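You operate a simulated robot arm through the tools that you are given. There is no shell and no other tool.

The job below is to be done with a simulated two-armed robot. You get a single attempt, and the scene is never put back.

Task
Hold the cream plastic pot steady and lower the white pot plant into it, then brush the crumbs off the sill.
Fine: the saucer goes on the tray, the soft brush back in its pot. What is to be rubbed or washed off counts as gone when no trace of it is left.

It is judged by the outcome, as a careful person would: the job done as asked, and still so three seconds after it is handed in. It fails if anything else is knocked over, pushed out of place, dropped, spilled or broken.

Robot
Two 7-joint arms with two-finger parallel grippers on one trunk, on a base that moves. Base frame: it is fixed to the floor where the robot stands at the start and does not move with it; the origin is under the middle of the robot, x ahead of it, y to its left, z up. Readings come in m, rad, newtons and seconds.
The left shoulder is at the start at [0.069, 0.182, 1.111], the right one opposite. With the tool pointing down near the work surface each hand reaches from about 0.1 to 0.72 m from the robot's upright axis, wherever it stands, measured 20 degrees to its own side. Places, roughly: brush pot [0.7, -0.2, 0.9]; crumbs [0.7, -0.1, 0.9]; plastic pot [0.4, 0.3, 0.7]; plastic pot (10x10x6 cm) [0.4, 0.3, 0.7]; tray [0.4, 0.5, 0.7]. Payload 3.91 kg a hand.
The tool frame of a hand sits at the grasp point between the pads (the TCP): z along the fingers, y along the line on which they close. The tips reach 0.03 m beyond it. The gripper opens to 0.11 m. The fingers are 0.02 m wide and 0.01 m thick; the gripper's body (0.048 by 0.112 m) begins 0.055 m behind the TCP.
Orientation is that of the tool frame in the base frame, as a unit quaternion [w, x, y, z]. With the fingers straight down and closing along the base's y, the tool's x points along the base's -x, its y along +y and its z along -z.

Tools
- The arms move only by the tool servo_tool. It takes "left_motion", "right_motion" or both (then of equal length, played together; a hand with none holds still); each is text: rows parted by semicolons, each of 7 numbers parted by spaces: the gripper command, from -1 (shut) to 1 (fully open), values between in proportion, then the shift along the base's x, y, z in m, then the turn, a rotation vector about the base's x, y, z in rad. In form: jaw tx ty tz ax ay az; .... A call has 1 to 20 rows; each row is the pose to reach, as a shift and turn from the pose commanded when the call began. A row lasts 0.2 s, in which the tool goes at most 0.05 m and 0.15 rad; a call with a longer step from one row to the next is refused whole, and so is a gripper value outside its range. A pose out of reach is approached as far as the arm can. The call stops where the force on the tool passes 40 N (or 10 N more than at its start, if that is more) or the arm is blocked; 0.2 s more then pass. Each finger travels about 0.072 m/s and halts on what it meets, pressing with about 20 N; the grip force reading is that of the motor and also rises with nothing between the fingers. The clock runs only during rows and for 0.2 s after the last one: add rows that repeat a pose to give the fingers time. The reply holds the time, the measured pose of the TCP, the force on the tool along the base axes, the opening and the grip force, in the units named above and with some noise, with the torque about the TCP (base axes, N m) and any sound that the robot's microphone picked up.
- Cameras (640 x 400 px; columns grow to the right, rows downward): "scene" is now at [0.2164, 0.011, 1.3191]; the picture's right is [0.10, -0.99, 0.00], its down [-0.39, -0.04, -0.92] and it looks along [0.91, 0.09, -0.39] (base axes); focal length 214 px, centre (320, 200). "left" rides on the left gripper at [0.072, -0.017, -0.103] in its tool frame; the picture's right is [0.23, 0.97, 0.00], its down [-0.76, 0.18, -0.62] and it looks along [-0.61, 0.14, 0.78] (tool axes); focal length 222 px, centre (320, 200). "right" rides on the right gripper at [0.072, 0.017, -0.103] in its tool frame; the picture's right is [-0.23, 0.97, 0.00], its down [-0.76, -0.18, -0.62] and it looks along [-0.61, -0.14, 0.78] (tool axes); focal length 222 px, centre (320, 200).
- camera(camera): a new picture of that camera. The clock stands still meanwhile.
- raise_lower(by): moves the trunk up (or, below 0, down) by that many m; the arms and the scene camera ride with it, the base frame stays. It gives what a move gives, with no picture.
- roll_base(legs): drives the robot by 1 to 6 legs, each [ahead, left, turn to the left] in m, m and rad, along the robot's own axes; the way and the turn of a leg run together, so that a leg with both is an arc; at most 1.5 m and 3.142 rad a leg. The arms and the cameras ride along, it lands a little off, and it stops where it bumps. It gives what a move gives.
- pan_tilt(pan, tilt): turns the head with the scene camera to pan (to the left, within 1.396 rad either way) and tilt (down, from -0.506 to 1.204), counted from straight ahead of the robot (the tilt from the chest, where the trunk bows). It gives what a move gives.
- probe_pixels(camera, pixels): for up to 12 pixels [column, row] of the newest picture of that camera ("zoom" is the newest enlarged one), the place [x, y, z] in the base frame of the surface seen there, good to about 0.003 m. The clock stands still meanwhile.
- zoom(camera, box): a new picture of the part [left, top, right, bottom] of that camera's present view, enlarged. The clock stands still meanwhile.
- close_job(): hands the job in; it is judged then, once.

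Unless the task says otherwise, let go and move clear before handing in.

The tools are called after "Call:" by a JSON object that holds its "op" and its "data". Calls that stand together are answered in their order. servo_tool: Moves the arms, as the interface text tells. Its arguments: {"type":"object","properties":{"left_motion":{"type":"string"},"right_motion":{"type":"string"}},"required":[]} The other tools are called the same way: raise_lower (by) moves the trunk up or down; roll_base (legs) drives the base; pan_tilt (pan, tilt) turns the head that bears the scene camera; camera (camera) takes a picture; probe_pixels (camera, pixels) gives the place of the surface under pixels of a picture; zoom (camera, box) takes an enlarged picture of a part of a camera's view; close_job () hands the job in.

At the start:

```text
time: 0.0
left_position: [0.3825, 0.2001, 1.2277]
left_tool_rot: [0.0, -0.001, 1.0, 0.0]
left_wrist_force: [0.0, 0.0, 0.2]
left_wrist_torque: [0.02, 0.0, -0.01]
left_gripper_width: 0.11
left_grip_force: 0.1
right_position: [0.3536, -0.1079, 1.279]
right_tool_rot: [0.0, 0.004, 1.0, -0.003]
right_wrist_force: [44.9, -18.9, -44.8]
right_wrist_torque: [1.36, 0.62, 1.14]
right_gripper_width: 0.1101
right_grip_force: 0.2
trunk travel left (down, up): [-0.375, 0.139]
robot x, y, heading: [0.0012, 0.004, -0.007]
head pan, tilt (commanded): [0.131, 0.993]
```

scene: 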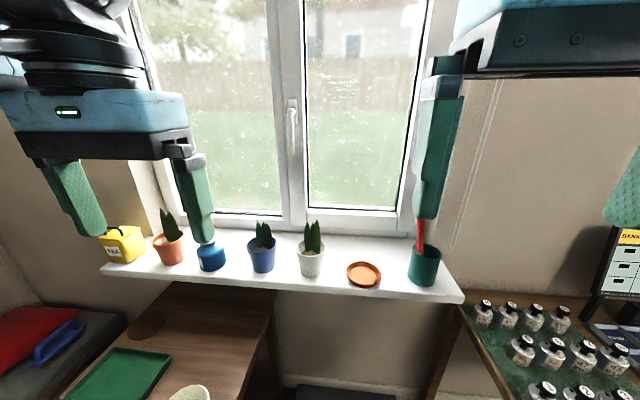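
right: 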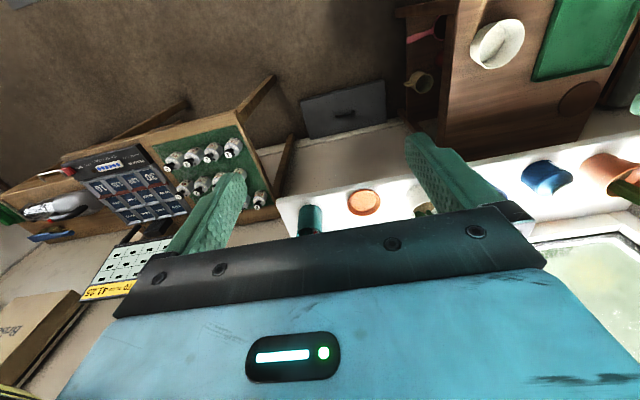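
left: 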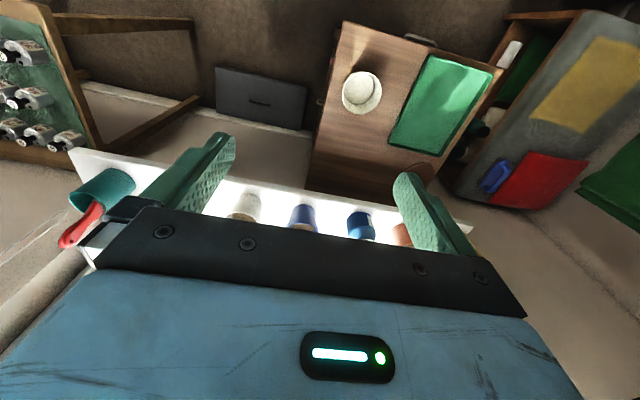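

The first pictures show the sill with pots (white pot near scene pixel (312,258)), saucer at (364,274), brush pot at (424,265), and the tray and cream pot low at (120,375) and (190,393). The right wrist reads a large force at rest, which I'll keep in mind; first I'll look closer.

Call:
{"op": "zoom", "data": {"camera": "scene", "box": [220, 200, 480, 320]}}

Call:
{"op": "zoom", "data": {"camera": "scene", "box": [0, 200, 280, 400]}}

Call:
{"op": "probe_pixels", "data": {"camera": "scene", "pixels": [[312, 245], [312, 270], [364, 274], [424, 275], [424, 252], [262, 262], [190, 393], [120, 375], [420, 230], [150, 325], [390, 290], [340, 290]]}}

```text
2.46 times, centred on (350, 260) of scene
```

zoom: 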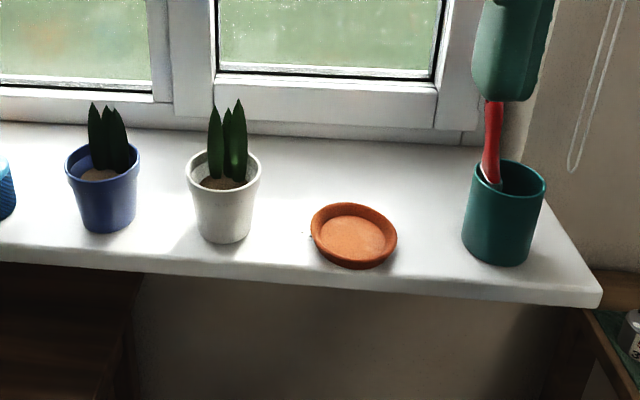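

```text
2.00 times, centred on (140, 300) of scene
```

zoom: 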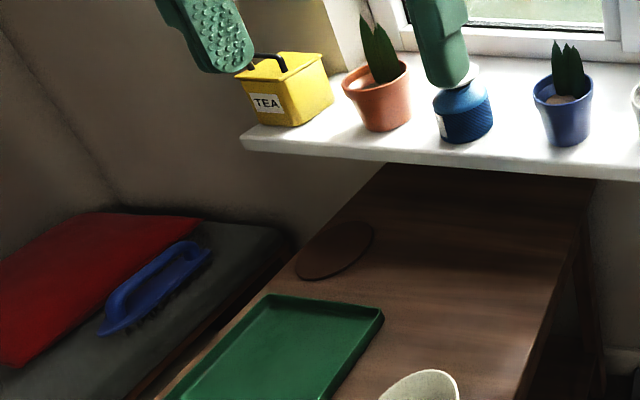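

```text
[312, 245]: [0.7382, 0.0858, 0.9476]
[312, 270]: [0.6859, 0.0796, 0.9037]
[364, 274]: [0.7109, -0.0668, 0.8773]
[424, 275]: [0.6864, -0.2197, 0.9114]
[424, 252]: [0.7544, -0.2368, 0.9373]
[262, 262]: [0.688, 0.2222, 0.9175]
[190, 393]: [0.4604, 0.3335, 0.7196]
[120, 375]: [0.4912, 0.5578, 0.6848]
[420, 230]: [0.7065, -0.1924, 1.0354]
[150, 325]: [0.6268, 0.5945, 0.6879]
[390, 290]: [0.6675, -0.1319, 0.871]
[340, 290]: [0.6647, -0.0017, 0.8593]
```

The close-ups show the saucer at zoom (354,235) with specks near its left edge, the red-handled soft brush in the teal pot, and the tray and cream pot on the low table. I'll turn the head to see the table, and then the sill near the saucer.

Call:
{"op": "pan_tilt", "data": {"pan": 0.6, "tilt": 1.2}}

Call:
{"op": "camera", "data": {"camera": "scene"}}

```text
time: 0.9
left_position: [0.3825, 0.201, 1.2262]
left_tool_rot: [0.0, -0.001, 1.0, 0.0]
left_wrist_force: [0.4, -0.3, 0.3]
left_wrist_torque: [0.01, 0.0, -0.02]
left_gripper_width: 0.1102
left_grip_force: 0.0
right_position: [0.358, -0.1086, 1.274]
right_tool_rot: [-0.002, 0.012, 1.0, -0.007]
right_wrist_force: [65.2, 16.6, -33.2]
right_wrist_torque: [-2.39, 4.08, -2.75]
right_gripper_width: 0.1099
right_grip_force: 0.1
trunk travel left (down, up): [-0.375, 0.139]
robot x, y, heading: [0.0018, -0.0006, 0.001]
head pan, tilt (commanded): [0.6, 1.201]
```

```text
taken
```

scene: 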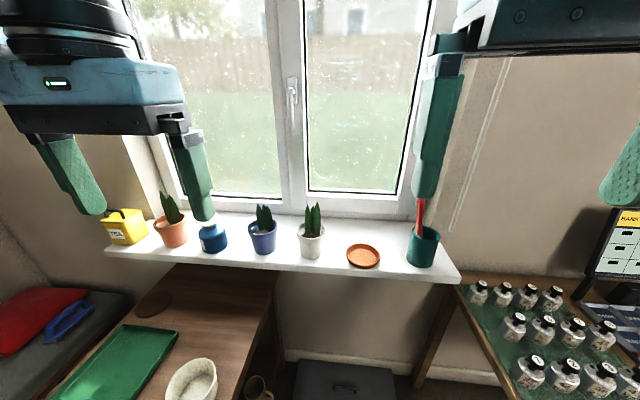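

The head barely turned and the right wrist force rose to 65 N, so the right arm is blocking the head. I'll move the right hand away, outwards and ahead.

Call:
{"op": "servo_tool", "data": {"right_motion": "1 0.02 -0.03 0 0 0 0; 1 0.04 -0.06 0 0 0 0; 1 0.05 -0.1 0 0 0 0; 1 0.05 -0.14 0 0 0 0; 1 0.05 -0.18 0 0 0 0"}}

Call:
{"op": "camera", "data": {"camera": "scene"}}

```text
time: 2.1
left_position: [0.3829, 0.2006, 1.2257]
left_tool_rot: [0.001, 0.0, 1.0, 0.0]
left_wrist_force: [1.1, 0.9, -0.5]
left_wrist_torque: [0.01, -0.01, -0.01]
left_gripper_width: 0.1102
left_grip_force: 0.0
right_position: [0.4104, -0.2759, 1.2555]
right_tool_rot: [0.0, 0.003, 1.0, -0.001]
right_wrist_force: [0.8, -0.1, -0.4]
right_wrist_torque: [0.03, -0.01, -0.04]
right_gripper_width: 0.1101
right_grip_force: 0.0
right hand out of reach, approached as far as the arm can: row 4, 5
trunk travel left (down, up): [-0.375, 0.139]
robot x, y, heading: [0.0023, 0.0001, -0.003]
head pan, tilt (commanded): [0.6, 1.201]
```

```text
taken
```

scene: 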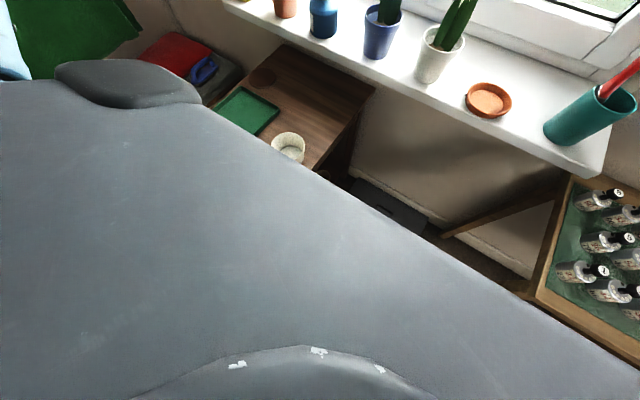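

The head is free now and the right wrist reads zero. I'll aim the head at the sill with a moderate tilt.

Call:
{"op": "pan_tilt", "data": {"pan": 0.0, "tilt": 0.7}}

Call:
{"op": "camera", "data": {"camera": "scene"}}

Call:
{"op": "zoom", "data": {"camera": "scene", "box": [260, 60, 460, 185]}}

```text
time: 3.1
left_position: [0.3834, 0.1998, 1.2275]
left_tool_rot: [0.0, -0.001, 1.0, -0.001]
left_wrist_force: [0.3, -0.3, -0.2]
left_wrist_torque: [-0.03, 0.01, 0.01]
left_gripper_width: 0.1102
left_grip_force: 0.1
right_position: [0.4106, -0.2744, 1.2561]
right_tool_rot: [0.001, 0.003, 1.0, -0.002]
right_wrist_force: [-1.0, 0.9, 0.4]
right_wrist_torque: [0.02, -0.01, 0.01]
right_gripper_width: 0.1102
right_grip_force: 0.1
trunk travel left (down, up): [-0.375, 0.139]
robot x, y, heading: [-0.0006, 0.0021, 0.002]
head pan, tilt (commanded): [0.0, 0.7]
```

```text
taken
```

scene: 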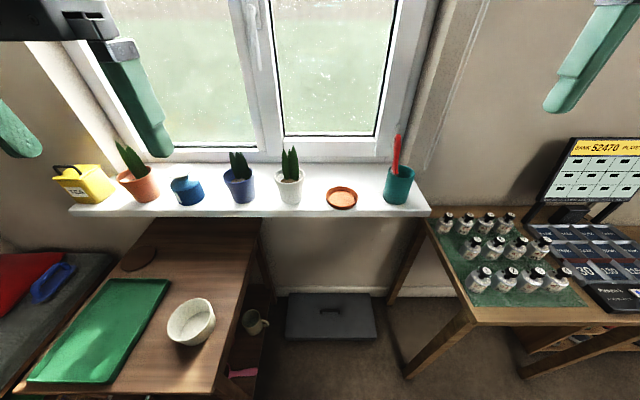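

```text
3.20 times, centred on (360, 122) of scene
```

zoom: 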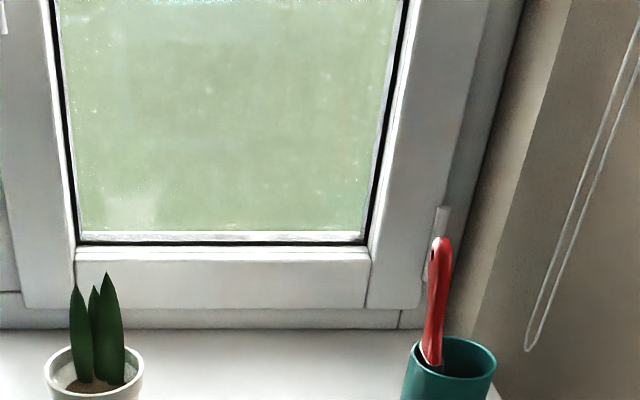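

Now the whole scene is visible: cream pot at (191,322), tray at (100,330), sill items along rows 170-205. I'll zoom into each for detail and measure.

Call:
{"op": "zoom", "data": {"camera": "scene", "box": [260, 140, 440, 230]}}

Call:
{"op": "probe_pixels", "data": {"camera": "zoom", "pixels": [[290, 235], [345, 235], [295, 180], [230, 190], [250, 140], [150, 180], [450, 140], [330, 240], [240, 240], [400, 200], [100, 200], [100, 130]]}}

Call:
{"op": "zoom", "data": {"camera": "scene", "box": [20, 240, 280, 400]}}

Call:
{"op": "probe_pixels", "data": {"camera": "scene", "pixels": [[191, 306], [170, 325], [215, 315], [186, 343], [190, 322], [100, 330], [40, 380], [160, 285], [230, 350], [250, 230], [135, 390], [180, 230]]}}

```text
3.56 times, centred on (350, 185) of scene
```

zoom: 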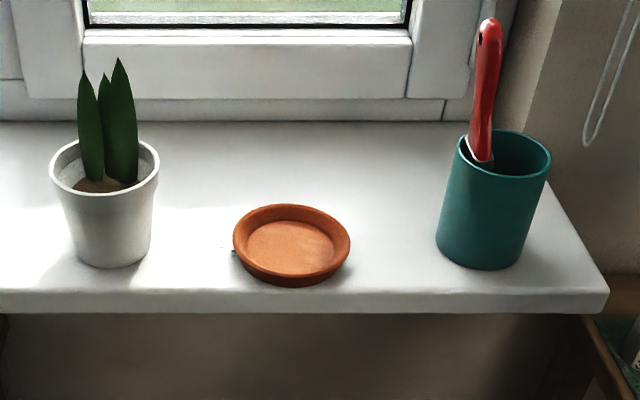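

```text
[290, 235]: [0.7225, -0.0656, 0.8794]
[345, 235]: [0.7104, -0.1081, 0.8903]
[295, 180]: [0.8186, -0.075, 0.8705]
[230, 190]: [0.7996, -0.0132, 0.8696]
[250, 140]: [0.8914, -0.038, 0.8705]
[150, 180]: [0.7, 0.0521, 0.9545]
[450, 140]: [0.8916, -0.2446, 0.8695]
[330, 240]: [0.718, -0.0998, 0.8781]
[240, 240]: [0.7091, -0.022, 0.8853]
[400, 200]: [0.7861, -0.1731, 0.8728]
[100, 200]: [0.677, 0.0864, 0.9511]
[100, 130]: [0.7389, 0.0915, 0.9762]
```

```text
2.46 times, centred on (150, 320) of scene
```

zoom: 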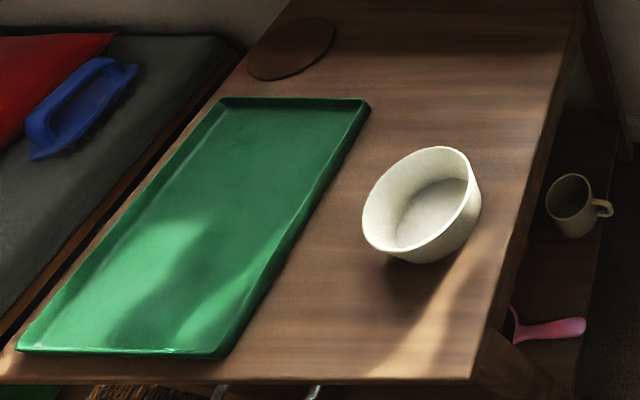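

```text
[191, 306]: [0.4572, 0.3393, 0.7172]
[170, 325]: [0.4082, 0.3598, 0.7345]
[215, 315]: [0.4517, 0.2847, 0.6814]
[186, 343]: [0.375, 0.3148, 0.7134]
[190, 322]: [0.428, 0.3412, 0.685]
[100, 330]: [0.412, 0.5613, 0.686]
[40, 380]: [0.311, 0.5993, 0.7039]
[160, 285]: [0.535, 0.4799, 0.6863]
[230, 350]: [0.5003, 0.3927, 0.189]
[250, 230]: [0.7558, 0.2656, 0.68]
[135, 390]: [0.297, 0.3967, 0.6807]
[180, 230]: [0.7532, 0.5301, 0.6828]
```

The measurements put the saucer at about (0.715,-0.065), the white pot near (0.71,0.085) and the cream pot near (0.425,0.33). I'll measure the table and bench edges, the leaves and the pot rims before moving.

Call:
{"op": "probe_pixels", "data": {"camera": "scene", "pixels": [[205, 392], [12, 396], [262, 240], [430, 225], [478, 320], [410, 370], [330, 300], [280, 330], [288, 150], [293, 152], [237, 155], [396, 140]]}}

Call:
{"op": "zoom", "data": {"camera": "scene", "box": [265, 140, 325, 210]}}

Call:
{"op": "probe_pixels", "data": {"camera": "zoom", "pixels": [[272, 70], [310, 85], [190, 300], [390, 300], [290, 340], [290, 190], [240, 380], [290, 375], [340, 380], [210, 250], [370, 250], [270, 262]]}}

```text
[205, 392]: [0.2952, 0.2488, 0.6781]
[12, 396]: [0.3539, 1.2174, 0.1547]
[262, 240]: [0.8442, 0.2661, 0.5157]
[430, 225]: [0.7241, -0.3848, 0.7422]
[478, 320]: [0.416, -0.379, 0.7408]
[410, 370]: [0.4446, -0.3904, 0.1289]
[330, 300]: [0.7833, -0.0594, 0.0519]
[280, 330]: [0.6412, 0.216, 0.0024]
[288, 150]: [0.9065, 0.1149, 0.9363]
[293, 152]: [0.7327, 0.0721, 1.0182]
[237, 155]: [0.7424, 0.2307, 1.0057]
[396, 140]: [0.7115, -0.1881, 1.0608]
```

```text
5.71 times, centred on (295, 175) of scene
```

zoom: 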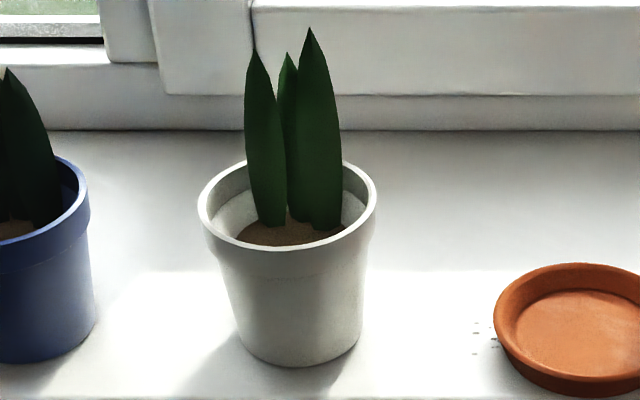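

```text
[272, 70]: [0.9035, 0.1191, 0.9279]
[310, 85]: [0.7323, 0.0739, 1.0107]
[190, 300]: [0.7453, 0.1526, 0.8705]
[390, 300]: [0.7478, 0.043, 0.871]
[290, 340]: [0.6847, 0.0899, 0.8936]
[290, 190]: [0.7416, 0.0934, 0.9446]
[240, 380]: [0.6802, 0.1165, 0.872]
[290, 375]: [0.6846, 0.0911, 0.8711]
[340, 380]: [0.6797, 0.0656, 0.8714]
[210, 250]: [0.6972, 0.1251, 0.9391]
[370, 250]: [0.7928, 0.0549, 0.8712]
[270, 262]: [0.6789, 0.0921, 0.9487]
```

The white pot has a rim collar near z 0.955 with leaves to about 1.02, and crumbs show at zoom (475,325) left of the saucer. I'll look straight down to see the robot's own footprint relative to the table edge (y 0.25) and the bench edge (y -0.385).

Call:
{"op": "pan_tilt", "data": {"pan": 0.0, "tilt": 1.2}}

Call:
{"op": "camera", "data": {"camera": "scene"}}

Call:
{"op": "probe_pixels", "data": {"camera": "scene", "pixels": [[320, 380], [320, 300], [320, 250], [320, 200], [100, 380], [540, 380], [200, 300], [440, 300], [100, 250], [540, 250], [220, 350], [420, 350]]}}

```text
time: 4.0
left_position: [0.3836, 0.1994, 1.2281]
left_tool_rot: [0.0, -0.001, 1.0, -0.001]
left_wrist_force: [0.2, -0.3, 0.3]
left_wrist_torque: [0.01, 0.0, 0.0]
left_gripper_width: 0.11
left_grip_force: 0.1
right_position: [0.4095, -0.2732, 1.2563]
right_tool_rot: [0.0, 0.004, 1.0, -0.003]
right_wrist_force: [0.1, 0.5, 0.4]
right_wrist_torque: [0.01, 0.01, 0.0]
right_gripper_width: 0.11
right_grip_force: 0.0
trunk travel left (down, up): [-0.375, 0.139]
robot x, y, heading: [0.0006, -0.003, 0.002]
head pan, tilt (commanded): [0.0, 1.201]
```

```text
taken
```

scene: 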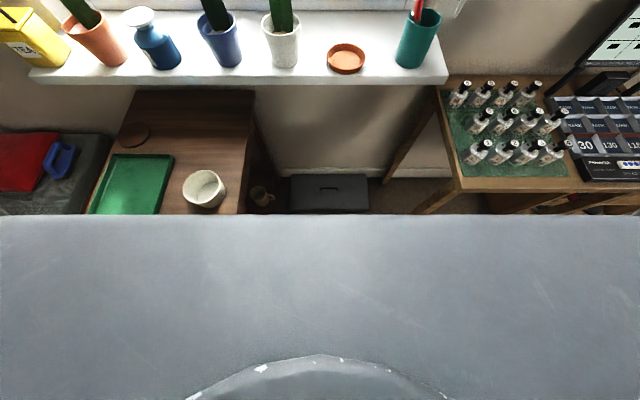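

```text
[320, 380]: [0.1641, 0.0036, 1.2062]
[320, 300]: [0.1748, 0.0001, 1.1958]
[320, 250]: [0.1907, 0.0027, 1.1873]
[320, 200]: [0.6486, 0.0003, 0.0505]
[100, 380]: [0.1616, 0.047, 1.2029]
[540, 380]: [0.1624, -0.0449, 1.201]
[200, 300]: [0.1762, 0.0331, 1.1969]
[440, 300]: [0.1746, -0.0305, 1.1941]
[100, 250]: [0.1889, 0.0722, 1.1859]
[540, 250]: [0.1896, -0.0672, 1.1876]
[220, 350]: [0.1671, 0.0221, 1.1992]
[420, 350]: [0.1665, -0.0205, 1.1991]
```

Straight down only shows the robot's own head. I'll tip the left hand back a little so its camera can see the base and the floor in front of it.

Call:
{"op": "servo_tool", "data": {"left_motion": "1 0 0 0 0 0.15 0; 1 0 0 0 0 0.3 0; 1 0 0 0 0 0.45 0; 1 0 0 0 0 0.6 0"}}

Call:
{"op": "camera", "data": {"camera": "left"}}

Call:
{"op": "pan_tilt", "data": {"pan": 0.0, "tilt": 0.8}}

```text
time: 5.0
left_position: [0.376, 0.1976, 1.212]
left_tool_rot: [-0.295, -0.001, 0.955, -0.002]
left_wrist_force: [-0.2, -0.5, 0.4]
left_wrist_torque: [-0.03, 0.02, -0.01]
left_gripper_width: 0.1098
left_grip_force: 0.2
left hand out of reach, approached as far as the arm can: row 4
right_position: [0.4112, -0.2739, 1.2558]
right_tool_rot: [0.0, 0.003, 1.0, -0.003]
right_wrist_force: [-0.6, 0.2, 1.1]
right_wrist_torque: [0.01, 0.0, 0.03]
right_gripper_width: 0.1098
right_grip_force: 0.0
trunk travel left (down, up): [-0.375, 0.139]
robot x, y, heading: [0.0016, 0.0009, -0.001]
head pan, tilt (commanded): [0.0, 1.201]
```

```text
taken
```

left: 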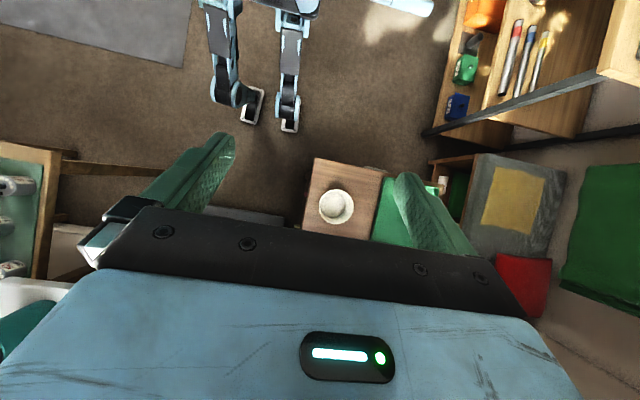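

```text
time: 5.9
left_position: [0.376, 0.1969, 1.2128]
left_tool_rot: [-0.293, -0.002, 0.956, -0.002]
left_wrist_force: [-0.7, 0.0, -0.2]
left_wrist_torque: [0.01, 0.01, -0.02]
left_gripper_width: 0.1098
left_grip_force: 0.1
right_position: [0.4106, -0.2743, 1.2564]
right_tool_rot: [0.0, 0.004, 1.0, -0.003]
right_wrist_force: [-0.2, 0.7, 0.2]
right_wrist_torque: [-0.04, 0.01, -0.03]
right_gripper_width: 0.1102
right_grip_force: 0.0
trunk travel left (down, up): [-0.375, 0.139]
robot x, y, heading: [0.0006, 0.0039, -0.002]
head pan, tilt (commanded): [0.0, 0.799]
```

The left picture shows the robot stands on two slim legs, with feet near (255,105) and (290,125). I'll measure how far forward they reach.

Call:
{"op": "probe_pixels", "data": {"camera": "left", "pixels": [[255, 110], [289, 126], [225, 80], [291, 60], [222, 20], [293, 20], [260, 90], [310, 160], [303, 230], [240, 105], [290, 100], [270, 140]]}}

```text
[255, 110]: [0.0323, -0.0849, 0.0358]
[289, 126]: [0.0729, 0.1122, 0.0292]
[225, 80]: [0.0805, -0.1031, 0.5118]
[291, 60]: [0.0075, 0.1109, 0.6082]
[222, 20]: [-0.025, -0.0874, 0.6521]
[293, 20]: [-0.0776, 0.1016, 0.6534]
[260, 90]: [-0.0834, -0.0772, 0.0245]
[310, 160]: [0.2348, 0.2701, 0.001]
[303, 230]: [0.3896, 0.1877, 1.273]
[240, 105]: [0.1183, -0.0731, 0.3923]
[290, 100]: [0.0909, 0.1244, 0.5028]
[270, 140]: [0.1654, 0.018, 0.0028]
```

The feet and knees only reach x of about 0.12 and y of about ±0.15, so there is room to go ahead in the gap. I'll straighten the left hand and drive 0.12 m ahead.

Call:
{"op": "servo_tool", "data": {"left_motion": "1 0 0 0 0 -0.15 0; 1 0 0 0 0 -0.3 0; 1 0 0 0 0 -0.45 0; 1 0 0 0 0 -0.6 0; 1 0 0 0 0 -0.6 0"}}

Call:
{"op": "roll_base", "data": {"legs": [[0.12, 0.0, 0.0]]}}

Call:
{"op": "camera", "data": {"camera": "scene"}}

```text
time: 7.1
left_position: [0.3746, 0.1975, 1.2137]
left_tool_rot: [0.001, -0.001, 1.0, -0.001]
left_wrist_force: [0.1, -0.4, 0.2]
left_wrist_torque: [0.01, 0.0, 0.03]
left_gripper_width: 0.11
left_grip_force: 0.0
right_position: [0.4097, -0.2745, 1.256]
right_tool_rot: [0.001, 0.003, 1.0, -0.002]
right_wrist_force: [0.4, -0.1, 0.2]
right_wrist_torque: [-0.01, -0.02, -0.01]
right_gripper_width: 0.1098
right_grip_force: 0.2
trunk travel left (down, up): [-0.375, 0.139]
robot x, y, heading: [0.0034, 0.002, -0.0]
head pan, tilt (commanded): [0.0, 0.799]
```

```text
time: 8.4
left_position: [0.4962, 0.198, 1.2136]
left_tool_rot: [0.0, -0.001, 1.0, 0.0]
left_wrist_force: [-0.4, 0.2, -0.2]
left_wrist_torque: [-0.01, 0.01, 0.0]
left_gripper_width: 0.1099
left_grip_force: 0.0
right_position: [0.5316, -0.2741, 1.2558]
right_tool_rot: [0.0, 0.003, 1.0, -0.002]
right_wrist_force: [0.6, -0.2, -0.5]
right_wrist_torque: [-0.01, 0.03, 0.03]
right_gripper_width: 0.1103
right_grip_force: 0.1
trunk travel left (down, up): [-0.375, 0.139]
robot x, y, heading: [0.1184, 0.0008, 0.001]
head pan, tilt (commanded): [0.0, 0.799]
```

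```text
taken
```

scene: 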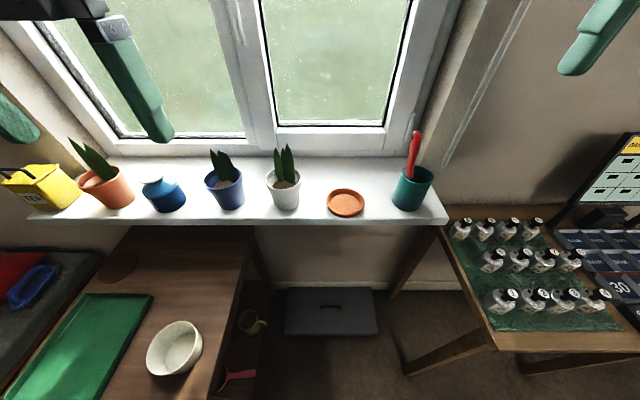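

Base is at x 0.118 and the view is closer. I'll zoom on the saucer and pots and measure their rims.

Call:
{"op": "zoom", "data": {"camera": "scene", "box": [260, 165, 380, 240]}}

Call:
{"op": "probe_pixels", "data": {"camera": "scene", "pixels": [[328, 201], [363, 201], [345, 213], [345, 190], [345, 202], [266, 180], [300, 180], [284, 190], [286, 206], [325, 196], [322, 205], [345, 217]]}}

Call:
{"op": "zoom", "data": {"camera": "scene", "box": [370, 120, 450, 220]}}

Call:
{"op": "zoom", "data": {"camera": "scene", "box": [100, 290, 240, 400]}}

```text
5.33 times, centred on (320, 202) of scene
```

zoom: 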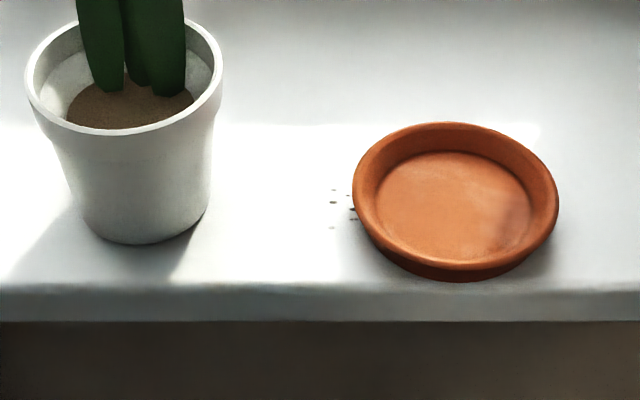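

```text
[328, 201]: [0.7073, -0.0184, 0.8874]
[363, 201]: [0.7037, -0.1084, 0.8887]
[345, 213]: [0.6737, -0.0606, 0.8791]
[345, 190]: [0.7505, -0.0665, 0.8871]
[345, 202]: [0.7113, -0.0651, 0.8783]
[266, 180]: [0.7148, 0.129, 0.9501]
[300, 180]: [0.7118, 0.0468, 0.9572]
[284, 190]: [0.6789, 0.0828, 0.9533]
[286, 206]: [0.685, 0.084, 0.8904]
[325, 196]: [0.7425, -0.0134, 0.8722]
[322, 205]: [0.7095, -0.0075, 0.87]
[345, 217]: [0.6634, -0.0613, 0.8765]
```

```text
4.00 times, centred on (410, 170) of scene
```

zoom: 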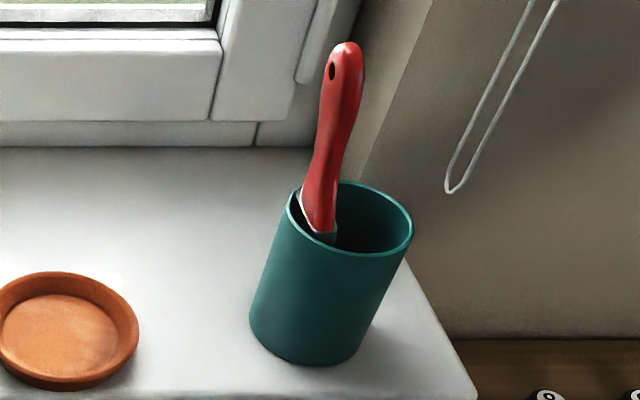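

```text
3.64 times, centred on (170, 345) of scene
```

zoom: 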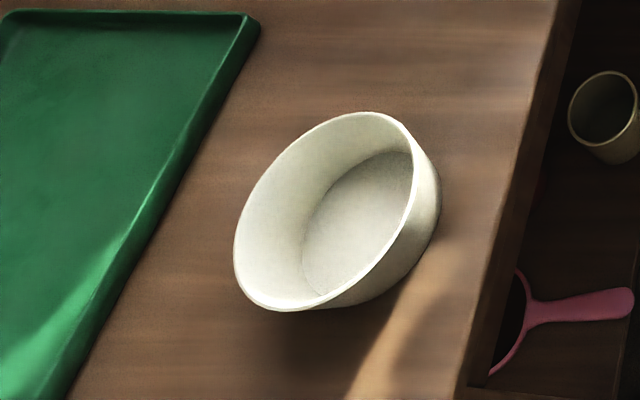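

The saucer spans y -0.018 to -0.108 (centre about (0.711,-0.063)); the white pot's rim spans y 0.047 to 0.129. Now I'll measure the cream pot's rim, floor and the tray in the last zoom.

Call:
{"op": "probe_pixels", "data": {"camera": "zoom", "pixels": [[237, 250], [275, 308], [300, 306], [370, 272], [410, 180], [395, 118], [340, 114], [270, 180], [350, 220], [330, 260], [436, 200], [360, 300]]}}

Call:
{"op": "probe_pixels", "data": {"camera": "scene", "pixels": [[152, 294], [90, 296], [60, 380], [110, 340], [20, 395], [130, 350], [95, 397], [80, 320], [200, 380], [240, 300], [215, 395], [225, 250]]}}

```text
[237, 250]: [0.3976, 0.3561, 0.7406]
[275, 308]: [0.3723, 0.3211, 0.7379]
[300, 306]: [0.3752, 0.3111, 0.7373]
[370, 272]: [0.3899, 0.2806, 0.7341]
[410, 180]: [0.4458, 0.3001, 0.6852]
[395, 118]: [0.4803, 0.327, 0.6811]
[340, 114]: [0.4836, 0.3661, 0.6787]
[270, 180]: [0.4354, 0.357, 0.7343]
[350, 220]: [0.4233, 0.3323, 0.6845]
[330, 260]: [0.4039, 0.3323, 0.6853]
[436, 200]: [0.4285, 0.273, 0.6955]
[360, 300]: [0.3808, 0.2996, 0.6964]
```

```text
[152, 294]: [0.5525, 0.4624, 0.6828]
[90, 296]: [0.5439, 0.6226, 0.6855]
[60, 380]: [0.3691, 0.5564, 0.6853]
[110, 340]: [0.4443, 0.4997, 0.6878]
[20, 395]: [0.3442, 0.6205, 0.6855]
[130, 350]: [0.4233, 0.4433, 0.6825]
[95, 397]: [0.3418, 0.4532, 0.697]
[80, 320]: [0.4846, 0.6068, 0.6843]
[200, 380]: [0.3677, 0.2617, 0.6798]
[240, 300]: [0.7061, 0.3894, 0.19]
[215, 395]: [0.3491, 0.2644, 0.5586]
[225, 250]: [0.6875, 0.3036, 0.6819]
```

The cream pot rim is at z 0.74 with centre near (0.421,0.318), floor at 0.685; tray floor is at 0.685. First the saucer: I'll bring the left hand above it at z 1.05, and move the right hand back out of the way.

Call:
{"op": "servo_tool", "data": {"left_motion": "1 0.02 -0.02 0 0 0 0; 1 0.045 -0.05 0 0 0 0; 1 0.07 -0.08 -0.01 0 0 0; 1 0.095 -0.11 -0.03 0 0 0; 1 0.12 -0.14 -0.05 0 0 0; 1 0.145 -0.17 -0.075 0 0 0; 1 0.165 -0.2 -0.1 0 0 0; 1 0.185 -0.225 -0.125 0 0 0; 1 0.2 -0.245 -0.145 0 0 0; 1 0.215 -0.261 -0.163 0 0 0; 1 0.215 -0.261 -0.163 0 0 0", "right_motion": "1 -0.02 0 -0.01 0 0 0; 1 -0.04 -0.01 -0.03 0 0 0; 1 -0.06 -0.01 -0.05 0 0 0; 1 -0.08 -0.02 -0.07 0 0 0; 1 -0.1 -0.02 -0.09 0 0 0; 1 -0.12 -0.02 -0.11 0 0 0; 1 -0.12 -0.02 -0.13 0 0 0; 1 -0.12 -0.02 -0.14 0 0 0; 1 -0.12 -0.02 -0.14 0 0 0; 1 -0.12 -0.02 -0.14 0 0 0; 1 -0.12 -0.02 -0.14 0 0 0"}}

Call:
{"op": "camera", "data": {"camera": "left"}}

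Call:
{"op": "camera", "data": {"camera": "scene"}}

```text
time: 10.8
left_position: [0.7121, -0.0642, 1.0483]
left_tool_rot: [0.0, -0.001, 1.0, 0.0]
left_wrist_force: [0.4, -0.5, 0.4]
left_wrist_torque: [-0.02, 0.01, -0.01]
left_gripper_width: 0.11
left_grip_force: 0.2
right_position: [0.4126, -0.2944, 1.1177]
right_tool_rot: [0.001, 0.004, 1.0, -0.003]
right_wrist_force: [-0.4, 1.0, 0.8]
right_wrist_torque: [-0.02, 0.0, -0.01]
right_gripper_width: 0.1101
right_grip_force: 0.0
trunk travel left (down, up): [-0.375, 0.139]
robot x, y, heading: [0.1199, -0.0003, 0.001]
head pan, tilt (commanded): [0.0, 0.799]
```

```text
taken
```

left: 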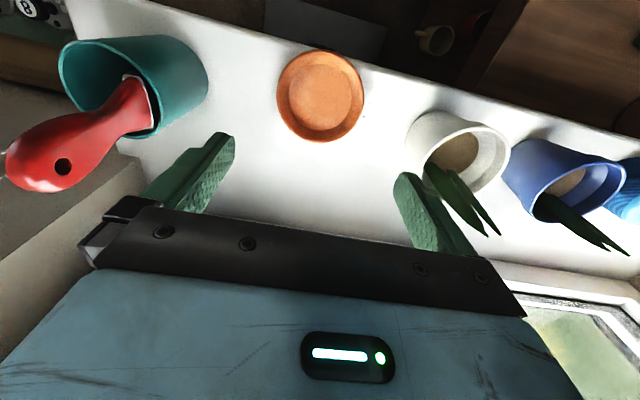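

```text
taken
```

scene: 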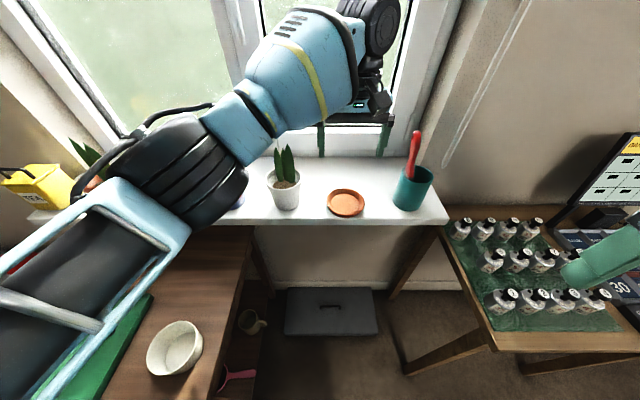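

The left camera sees the saucer at (320,97) clearly. I'll measure its rim and zoom to see the crumbs.

Call:
{"op": "probe_pixels", "data": {"camera": "left", "pixels": [[279, 95], [362, 92], [318, 51], [320, 137], [320, 97], [290, 65], [350, 125], [292, 128], [350, 65]]}}

Call:
{"op": "zoom", "data": {"camera": "left", "box": [250, 20, 430, 160]}}

```text
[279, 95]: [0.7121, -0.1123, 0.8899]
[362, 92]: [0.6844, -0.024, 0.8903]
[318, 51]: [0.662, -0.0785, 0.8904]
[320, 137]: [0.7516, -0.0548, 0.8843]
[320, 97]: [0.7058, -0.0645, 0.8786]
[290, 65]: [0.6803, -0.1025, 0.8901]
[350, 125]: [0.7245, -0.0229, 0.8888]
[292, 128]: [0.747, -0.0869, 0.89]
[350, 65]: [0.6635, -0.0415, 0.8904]
```

```text
2.86 times, centred on (340, 90) of left
```

zoom: 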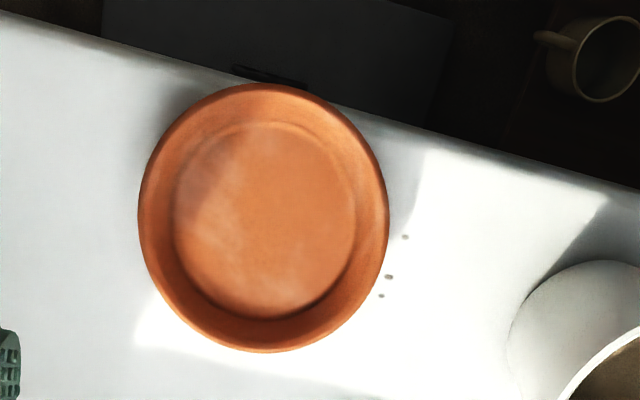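

The saucer's centre is (0.7045,-0.065) with a 0.094 m rim at z 0.89, and three crumbs show just left of it at zoom (390,270). I'll descend with the fingers open to tip height about 0.876, then check before closing.

Call:
{"op": "servo_tool", "data": {"left_motion": "1 -0.0076 -0.001 -0.02 0 0 0; 1 -0.0076 -0.001 -0.05 0 0 0; 1 -0.0076 -0.001 -0.08 0 0 0; 1 -0.0076 -0.001 -0.105 0 0 0; 1 -0.0076 -0.001 -0.125 0 0 0; 1 -0.0076 -0.001 -0.142 0 0 0; 1 -0.0076 -0.001 -0.142 0 0 0"}}

Call:
{"op": "camera", "data": {"camera": "left"}}

Call:
{"op": "zoom", "data": {"camera": "scene", "box": [280, 130, 430, 230]}}

```text
time: 12.4
left_position: [0.7026, -0.0646, 0.9068]
left_tool_rot: [0.001, 0.0, 1.0, -0.001]
left_wrist_force: [-0.7, -0.2, 0.5]
left_wrist_torque: [0.02, 0.01, 0.0]
left_gripper_width: 0.1099
left_grip_force: 0.1
right_position: [0.4103, -0.2952, 1.1168]
right_tool_rot: [0.001, 0.004, 1.0, -0.002]
right_wrist_force: [-0.2, 0.1, 0.2]
right_wrist_torque: [0.0, 0.0, 0.01]
right_gripper_width: 0.1103
right_grip_force: 0.0
trunk travel left (down, up): [-0.375, 0.139]
robot x, y, heading: [0.1216, -0.0015, 0.001]
head pan, tilt (commanded): [0.0, 0.799]
```

```text
taken
```

left: 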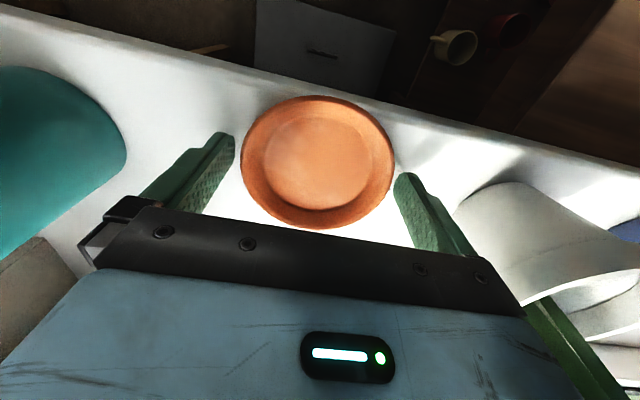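

```text
4.00 times, centred on (355, 180) of scene
```

zoom: 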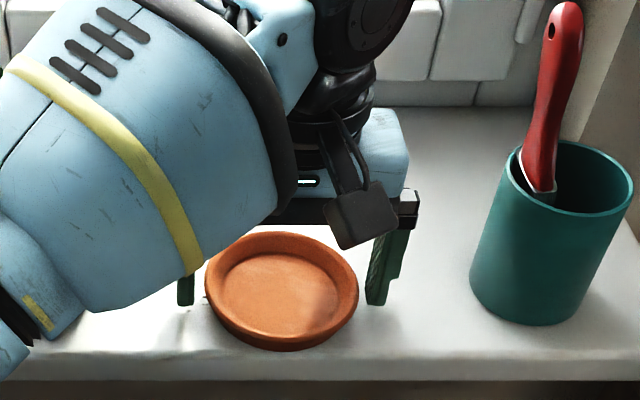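

The fingers straddle the saucer evenly (tips at (232,135) and (400,176) in the left picture). I'll close, then lift a little.

Call:
{"op": "servo_tool", "data": {"left_motion": "-1 0 0 0 0 0 0; -1 0 0 0 0 0 0; -1 0 0 0 0 0 0; -1 0 0 0.01 0 0 0; -1 0 0 0.03 0 0 0; -1 0 0 0.03 0 0 0"}}

Call:
{"op": "camera", "data": {"camera": "left"}}

```text
time: 13.8
left_position: [0.7039, -0.0621, 0.935]
left_tool_rot: [0.0, -0.001, 1.0, 0.001]
left_wrist_force: [0.9, -0.7, -3.6]
left_wrist_torque: [0.02, 0.04, 0.04]
left_gripper_width: 0.0991
left_grip_force: 20.2
right_position: [0.4123, -0.2941, 1.1163]
right_tool_rot: [0.0, 0.005, 1.0, -0.003]
right_wrist_force: [0.0, -0.8, 0.1]
right_wrist_torque: [0.03, -0.02, -0.01]
right_gripper_width: 0.1101
right_grip_force: 0.0
trunk travel left (down, up): [-0.375, 0.139]
robot x, y, heading: [0.1212, -0.0005, 0.002]
head pan, tilt (commanded): [0.0, 0.799]
```

```text
taken
```

left: 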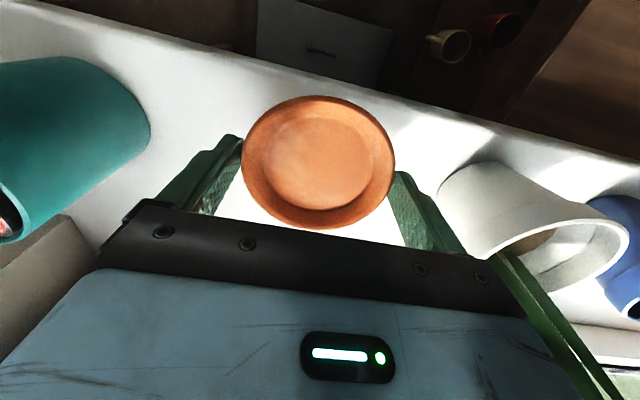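

The saucer is held (opening 0.099 m, grip 20 N, about 3.6 N weight) and came up level. I'll lift it clear of the leaves and carry it back and left to above the tray.

Call:
{"op": "servo_tool", "data": {"left_motion": "-1 0 0 0.03 0 0 0; -1 0 0 0.07 0 0 0; -1 0 0 0.11 0 0 0; -1 0 0 0.15 0 0 0; -1 -0.03 0 0.17 0 0 0; -1 -0.07 0 0.17 0 0 0; -1 -0.115 0 0.17 0 0 0; -1 -0.155 0.01 0.17 0 0 0; -1 -0.19 0.04 0.17 0 0 0; -1 -0.21 0.08 0.17 0 0 0; -1 -0.225 0.12 0.17 0 0 0; -1 -0.235 0.16 0.17 0 0 0; -1 -0.24 0.2 0.17 0 0 0; -1 -0.245 0.245 0.17 0 0 0; -1 -0.25 0.29 0.17 0 0 0; -1 -0.25 0.335 0.17 0 0 0; -1 -0.25 0.38 0.17 0 0 0; -1 -0.25 0.425 0.17 0 0 0; -1 -0.25 0.47 0.17 0 0 0; -1 -0.25 0.51 0.17 0 0 0"}}

Call:
{"op": "camera", "data": {"camera": "scene"}}

Call:
{"op": "camera", "data": {"camera": "left"}}

```text
time: 18.0
left_position: [0.4675, 0.437, 1.0989]
left_tool_rot: [0.001, 0.0, 1.0, -0.001]
left_wrist_force: [0.0, -0.1, -3.4]
left_wrist_torque: [-0.01, 0.02, 0.06]
left_gripper_width: 0.099
left_grip_force: 20.0
left hand out of reach, approached as far as the arm can: row 20
right_position: [0.4111, -0.2933, 1.1173]
right_tool_rot: [0.001, 0.004, 1.0, -0.003]
right_wrist_force: [0.0, 0.0, 0.5]
right_wrist_torque: [0.05, 0.0, 0.01]
right_gripper_width: 0.11
right_grip_force: 0.0
trunk travel left (down, up): [-0.375, 0.139]
robot x, y, heading: [0.1246, -0.0001, -0.004]
head pan, tilt (commanded): [0.0, 0.799]
```

```text
taken
```

scene: 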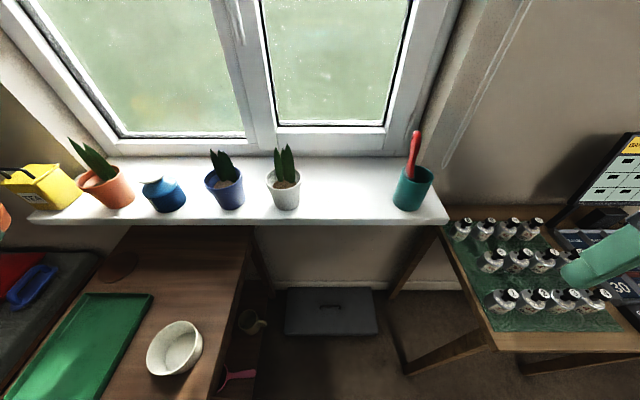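

```text
taken
```

left: 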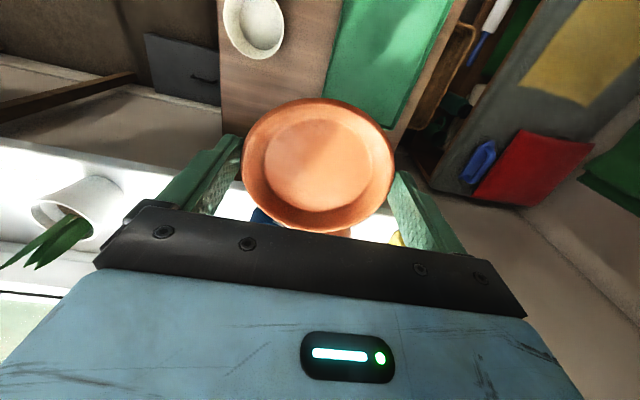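

The hand hit its side limit at (0.4675,0.437) with the saucer still held. I'll shift the base left 0.115 m and back a little so the saucer comes over the tray.

Call:
{"op": "roll_base", "data": {"legs": [[-0.03, 0.115, 0.0]]}}

Call:
{"op": "camera", "data": {"camera": "left"}}

Call:
{"op": "camera", "data": {"camera": "scene"}}

```text
time: 19.6
left_position: [0.4412, 0.5177, 1.0988]
left_tool_rot: [0.001, 0.003, 1.0, -0.001]
left_wrist_force: [-0.4, 0.0, -3.5]
left_wrist_torque: [-0.03, 0.05, -0.02]
left_gripper_width: 0.0988
left_grip_force: 20.4
right_position: [0.3808, -0.2146, 1.1171]
right_tool_rot: [0.001, 0.007, 1.0, -0.001]
right_wrist_force: [-1.3, -0.5, -0.6]
right_wrist_torque: [0.03, 0.01, 0.01]
right_gripper_width: 0.1103
right_grip_force: 0.0
trunk travel left (down, up): [-0.375, 0.139]
robot x, y, heading: [0.0941, 0.0819, -0.006]
head pan, tilt (commanded): [0.0, 0.799]
stopped in leg 1: the robot was blocked; the commanded pose is now the measured one
```

```text
taken
```

left: 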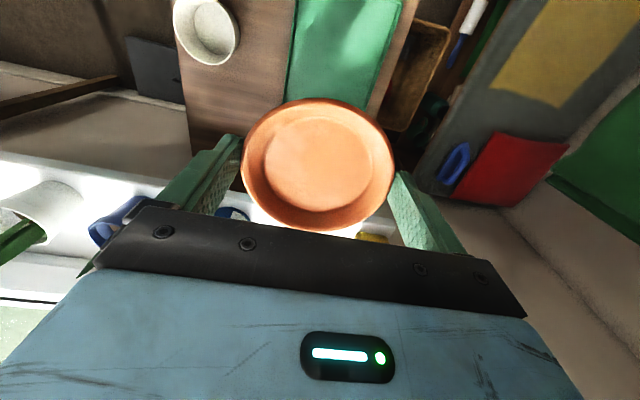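

```text
taken
```

scene: 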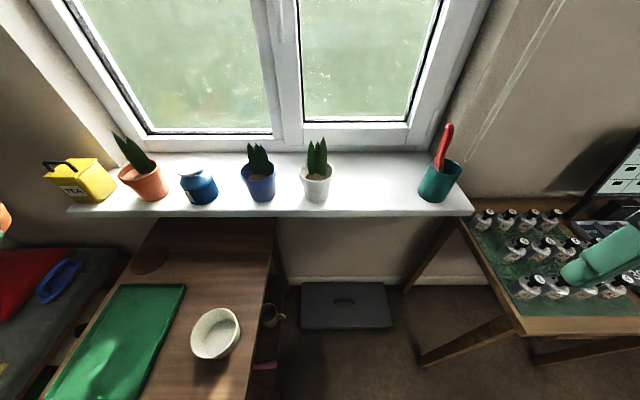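

The base was blocked at y 0.082, likely at the table's near corner. I'll check that the table, tray and cream pot haven't shifted before anything else.

Call:
{"op": "zoom", "data": {"camera": "scene", "box": [40, 260, 280, 400]}}

Call:
{"op": "probe_pixels", "data": {"camera": "scene", "pixels": [[184, 286], [120, 286], [216, 334], [192, 335], [240, 330], [213, 358], [216, 312], [60, 390], [135, 395], [246, 396], [260, 300], [100, 340]]}}

```text
2.67 times, centred on (160, 330) of scene
```

zoom: 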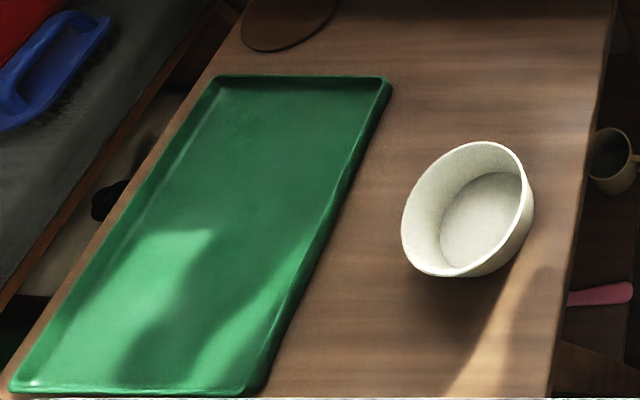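

```text
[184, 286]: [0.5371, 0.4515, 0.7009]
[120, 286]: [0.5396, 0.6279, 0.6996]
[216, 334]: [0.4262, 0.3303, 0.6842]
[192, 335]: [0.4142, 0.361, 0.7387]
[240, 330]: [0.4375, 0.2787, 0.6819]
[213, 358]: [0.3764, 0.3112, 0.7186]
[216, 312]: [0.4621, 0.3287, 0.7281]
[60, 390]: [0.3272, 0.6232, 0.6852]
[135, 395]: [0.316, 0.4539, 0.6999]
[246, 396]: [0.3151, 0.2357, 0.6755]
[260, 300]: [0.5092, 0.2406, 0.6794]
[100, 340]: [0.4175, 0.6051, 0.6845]
```

Nothing on the table has moved. I'll back away from the table first, then shift left, and bring the saucer over the tray with the arm.

Call:
{"op": "roll_base", "data": {"legs": [[-0.12, 0.0, 0.0], [0.0, 0.13, 0.0]]}}

Call:
{"op": "camera", "data": {"camera": "scene"}}

```text
time: 22.2
left_position: [0.3242, 0.6434, 1.0987]
left_tool_rot: [0.0, 0.004, 1.0, -0.002]
left_wrist_force: [-0.8, 0.7, -3.5]
left_wrist_torque: [0.01, 0.0, -0.03]
left_gripper_width: 0.099
left_grip_force: 20.2
right_position: [0.2603, -0.0856, 1.117]
right_tool_rot: [0.0, 0.009, 1.0, -0.001]
right_wrist_force: [0.1, -0.2, 0.0]
right_wrist_torque: [-0.05, -0.04, -0.02]
right_gripper_width: 0.1101
right_grip_force: 0.0
trunk travel left (down, up): [-0.375, 0.139]
robot x, y, heading: [-0.0302, 0.2147, -0.005]
head pan, tilt (commanded): [0.0, 0.799]
```

```text
taken
```

scene: 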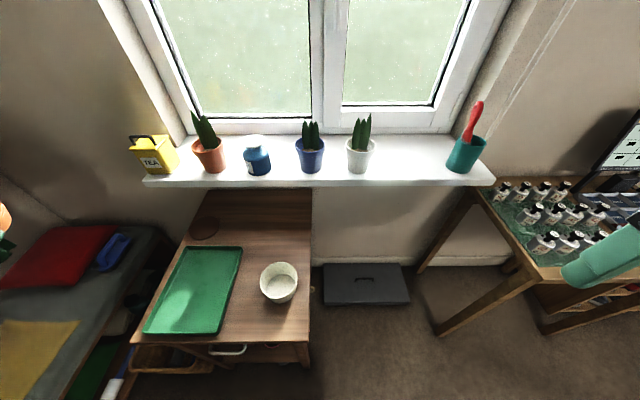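

I now have a clear view of the tray (corners near (150,332), (241,248)) with the base at (-0.03,0.215). I'll bring the saucer over the tray centre (0.43,0.545) and go down most of the way.

Call:
{"op": "servo_tool", "data": {"left_motion": "-1 0.025 -0.025 0 0 0 0; -1 0.055 -0.05 0 0 0 0; -1 0.08 -0.075 0 0 0 0; -1 0.106 -0.098 0 0 0 0; -1 0.106 -0.098 -0.03 0 0 0; -1 0.106 -0.098 -0.07 0 0 0; -1 0.106 -0.098 -0.11 0 0 0; -1 0.106 -0.098 -0.15 0 0 0; -1 0.106 -0.098 -0.19 0 0 0; -1 0.106 -0.098 -0.23 0 0 0; -1 0.106 -0.098 -0.27 0 0 0; -1 0.106 -0.098 -0.31 0 0 0; -1 0.106 -0.098 -0.33 0 0 0; -1 0.106 -0.098 -0.33 0 0 0"}}

Call:
{"op": "camera", "data": {"camera": "scene"}}

Call:
{"op": "camera", "data": {"camera": "left"}}

```text
time: 25.2
left_position: [0.427, 0.545, 0.7661]
left_tool_rot: [0.001, 0.004, 1.0, -0.001]
left_wrist_force: [0.6, -0.2, -3.2]
left_wrist_torque: [-0.01, 0.0, -0.02]
left_gripper_width: 0.0989
left_grip_force: 20.3
right_position: [0.2603, -0.0862, 1.1183]
right_tool_rot: [0.0, 0.009, 1.0, -0.001]
right_wrist_force: [-0.5, 0.4, -0.2]
right_wrist_torque: [0.01, 0.02, 0.0]
right_gripper_width: 0.1098
right_grip_force: 0.0
trunk travel left (down, up): [-0.375, 0.139]
robot x, y, heading: [-0.0277, 0.2113, -0.007]
head pan, tilt (commanded): [0.0, 0.799]
```

```text
taken
```

scene: 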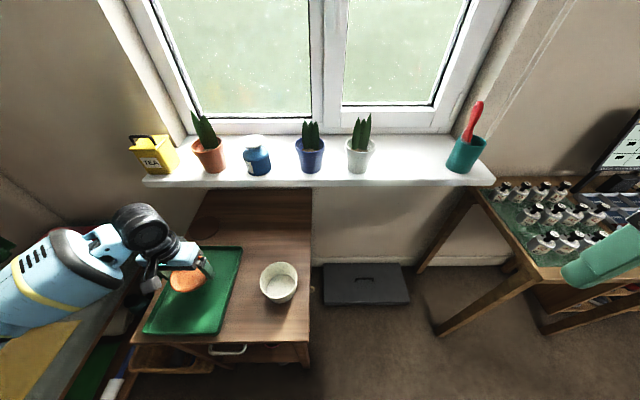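

```text
taken
```

left: 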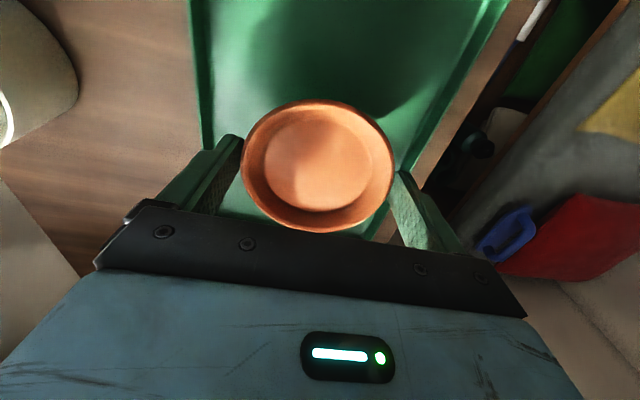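

The saucer is over the tray, about 45 mm above its floor. I'll lower it gently until it meets the tray, then let go.

Call:
{"op": "servo_tool", "data": {"left_motion": "-1 0 0 -0.012 0 0 0; -1 0 0 -0.024 0 0 0; -1 0 0 -0.034 0 0 0; -1 0 0 -0.04 0 0 0; -1 0 0 -0.044 0 0 0; -1 0 0 -0.044 0 0 0"}}

Call:
{"op": "zoom", "data": {"camera": "scene", "box": [120, 220, 280, 350]}}

```text
time: 26.6
left_position: [0.4286, 0.5457, 0.7237]
left_tool_rot: [0.0, 0.004, 1.0, -0.001]
left_wrist_force: [0.0, -1.1, -2.6]
left_wrist_torque: [0.02, 0.01, -0.02]
left_gripper_width: 0.0988
left_grip_force: 20.2
right_position: [0.2601, -0.0855, 1.1172]
right_tool_rot: [0.0, 0.009, 1.0, -0.002]
right_wrist_force: [-0.4, 0.0, 0.5]
right_wrist_torque: [-0.02, -0.02, -0.02]
right_gripper_width: 0.11
right_grip_force: 0.0
trunk travel left (down, up): [-0.375, 0.139]
robot x, y, heading: [-0.0275, 0.2106, -0.01]
head pan, tilt (commanded): [0.0, 0.799]
```

```text
3.08 times, centred on (200, 285) of scene
```

zoom: 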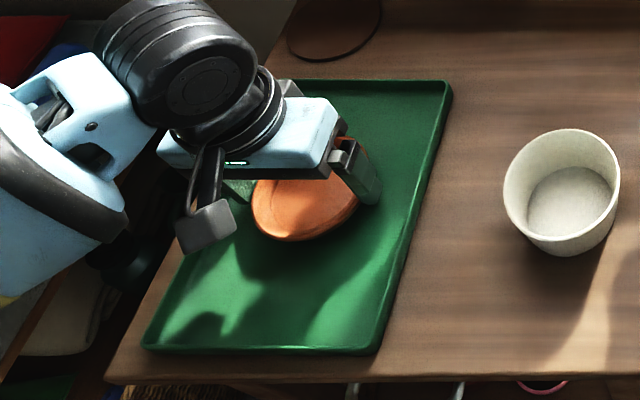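

Still carrying most of the weight (−2.6 N), so the saucer is just about touching. I'll lower a few millimetres more.

Call:
{"op": "servo_tool", "data": {"left_motion": "-1 0 0 -0.002 0 0 0; -1 0 0 -0.004 0 0 0; -1 0 0 -0.004 0 0 0"}}

```text
time: 27.4
left_position: [0.4293, 0.5451, 0.7205]
left_tool_rot: [0.0, 0.004, 1.0, 0.001]
left_wrist_force: [0.1, 0.8, -2.7]
left_wrist_torque: [0.02, 0.0, -0.04]
left_gripper_width: 0.0987
left_grip_force: 19.1
right_position: [0.2615, -0.0854, 1.1175]
right_tool_rot: [0.0, 0.009, 1.0, -0.003]
right_wrist_force: [0.0, 0.3, 0.0]
right_wrist_torque: [0.01, 0.02, -0.04]
right_gripper_width: 0.1103
right_grip_force: 0.2
trunk travel left (down, up): [-0.375, 0.139]
robot x, y, heading: [-0.0274, 0.212, -0.006]
head pan, tilt (commanded): [0.0, 0.799]
```

Force is unchanged; I'll go down 3 mm more in small steps, watching the wrist force.

Call:
{"op": "servo_tool", "data": {"left_motion": "-1 0 0 -0.0015 0 0 0; -1 0 0 -0.003 0 0 0; -1 0 0 -0.003 0 0 0"}}

```text
time: 28.2
left_position: [0.429, 0.5463, 0.7205]
left_tool_rot: [0.003, 0.003, 1.0, 0.0]
left_wrist_force: [-1.3, 1.4, 13.0]
left_wrist_torque: [0.06, 0.17, -0.13]
left_gripper_width: 0.0986
left_grip_force: 20.0
right_position: [0.2603, -0.0864, 1.1165]
right_tool_rot: [0.0, 0.009, 1.0, -0.002]
right_wrist_force: [0.2, -0.2, 0.3]
right_wrist_torque: [-0.01, 0.04, -0.05]
right_gripper_width: 0.1098
right_grip_force: 0.2
trunk travel left (down, up): [-0.375, 0.139]
robot x, y, heading: [-0.0291, 0.2083, -0.004]
head pan, tilt (commanded): [0.0, 0.799]
```

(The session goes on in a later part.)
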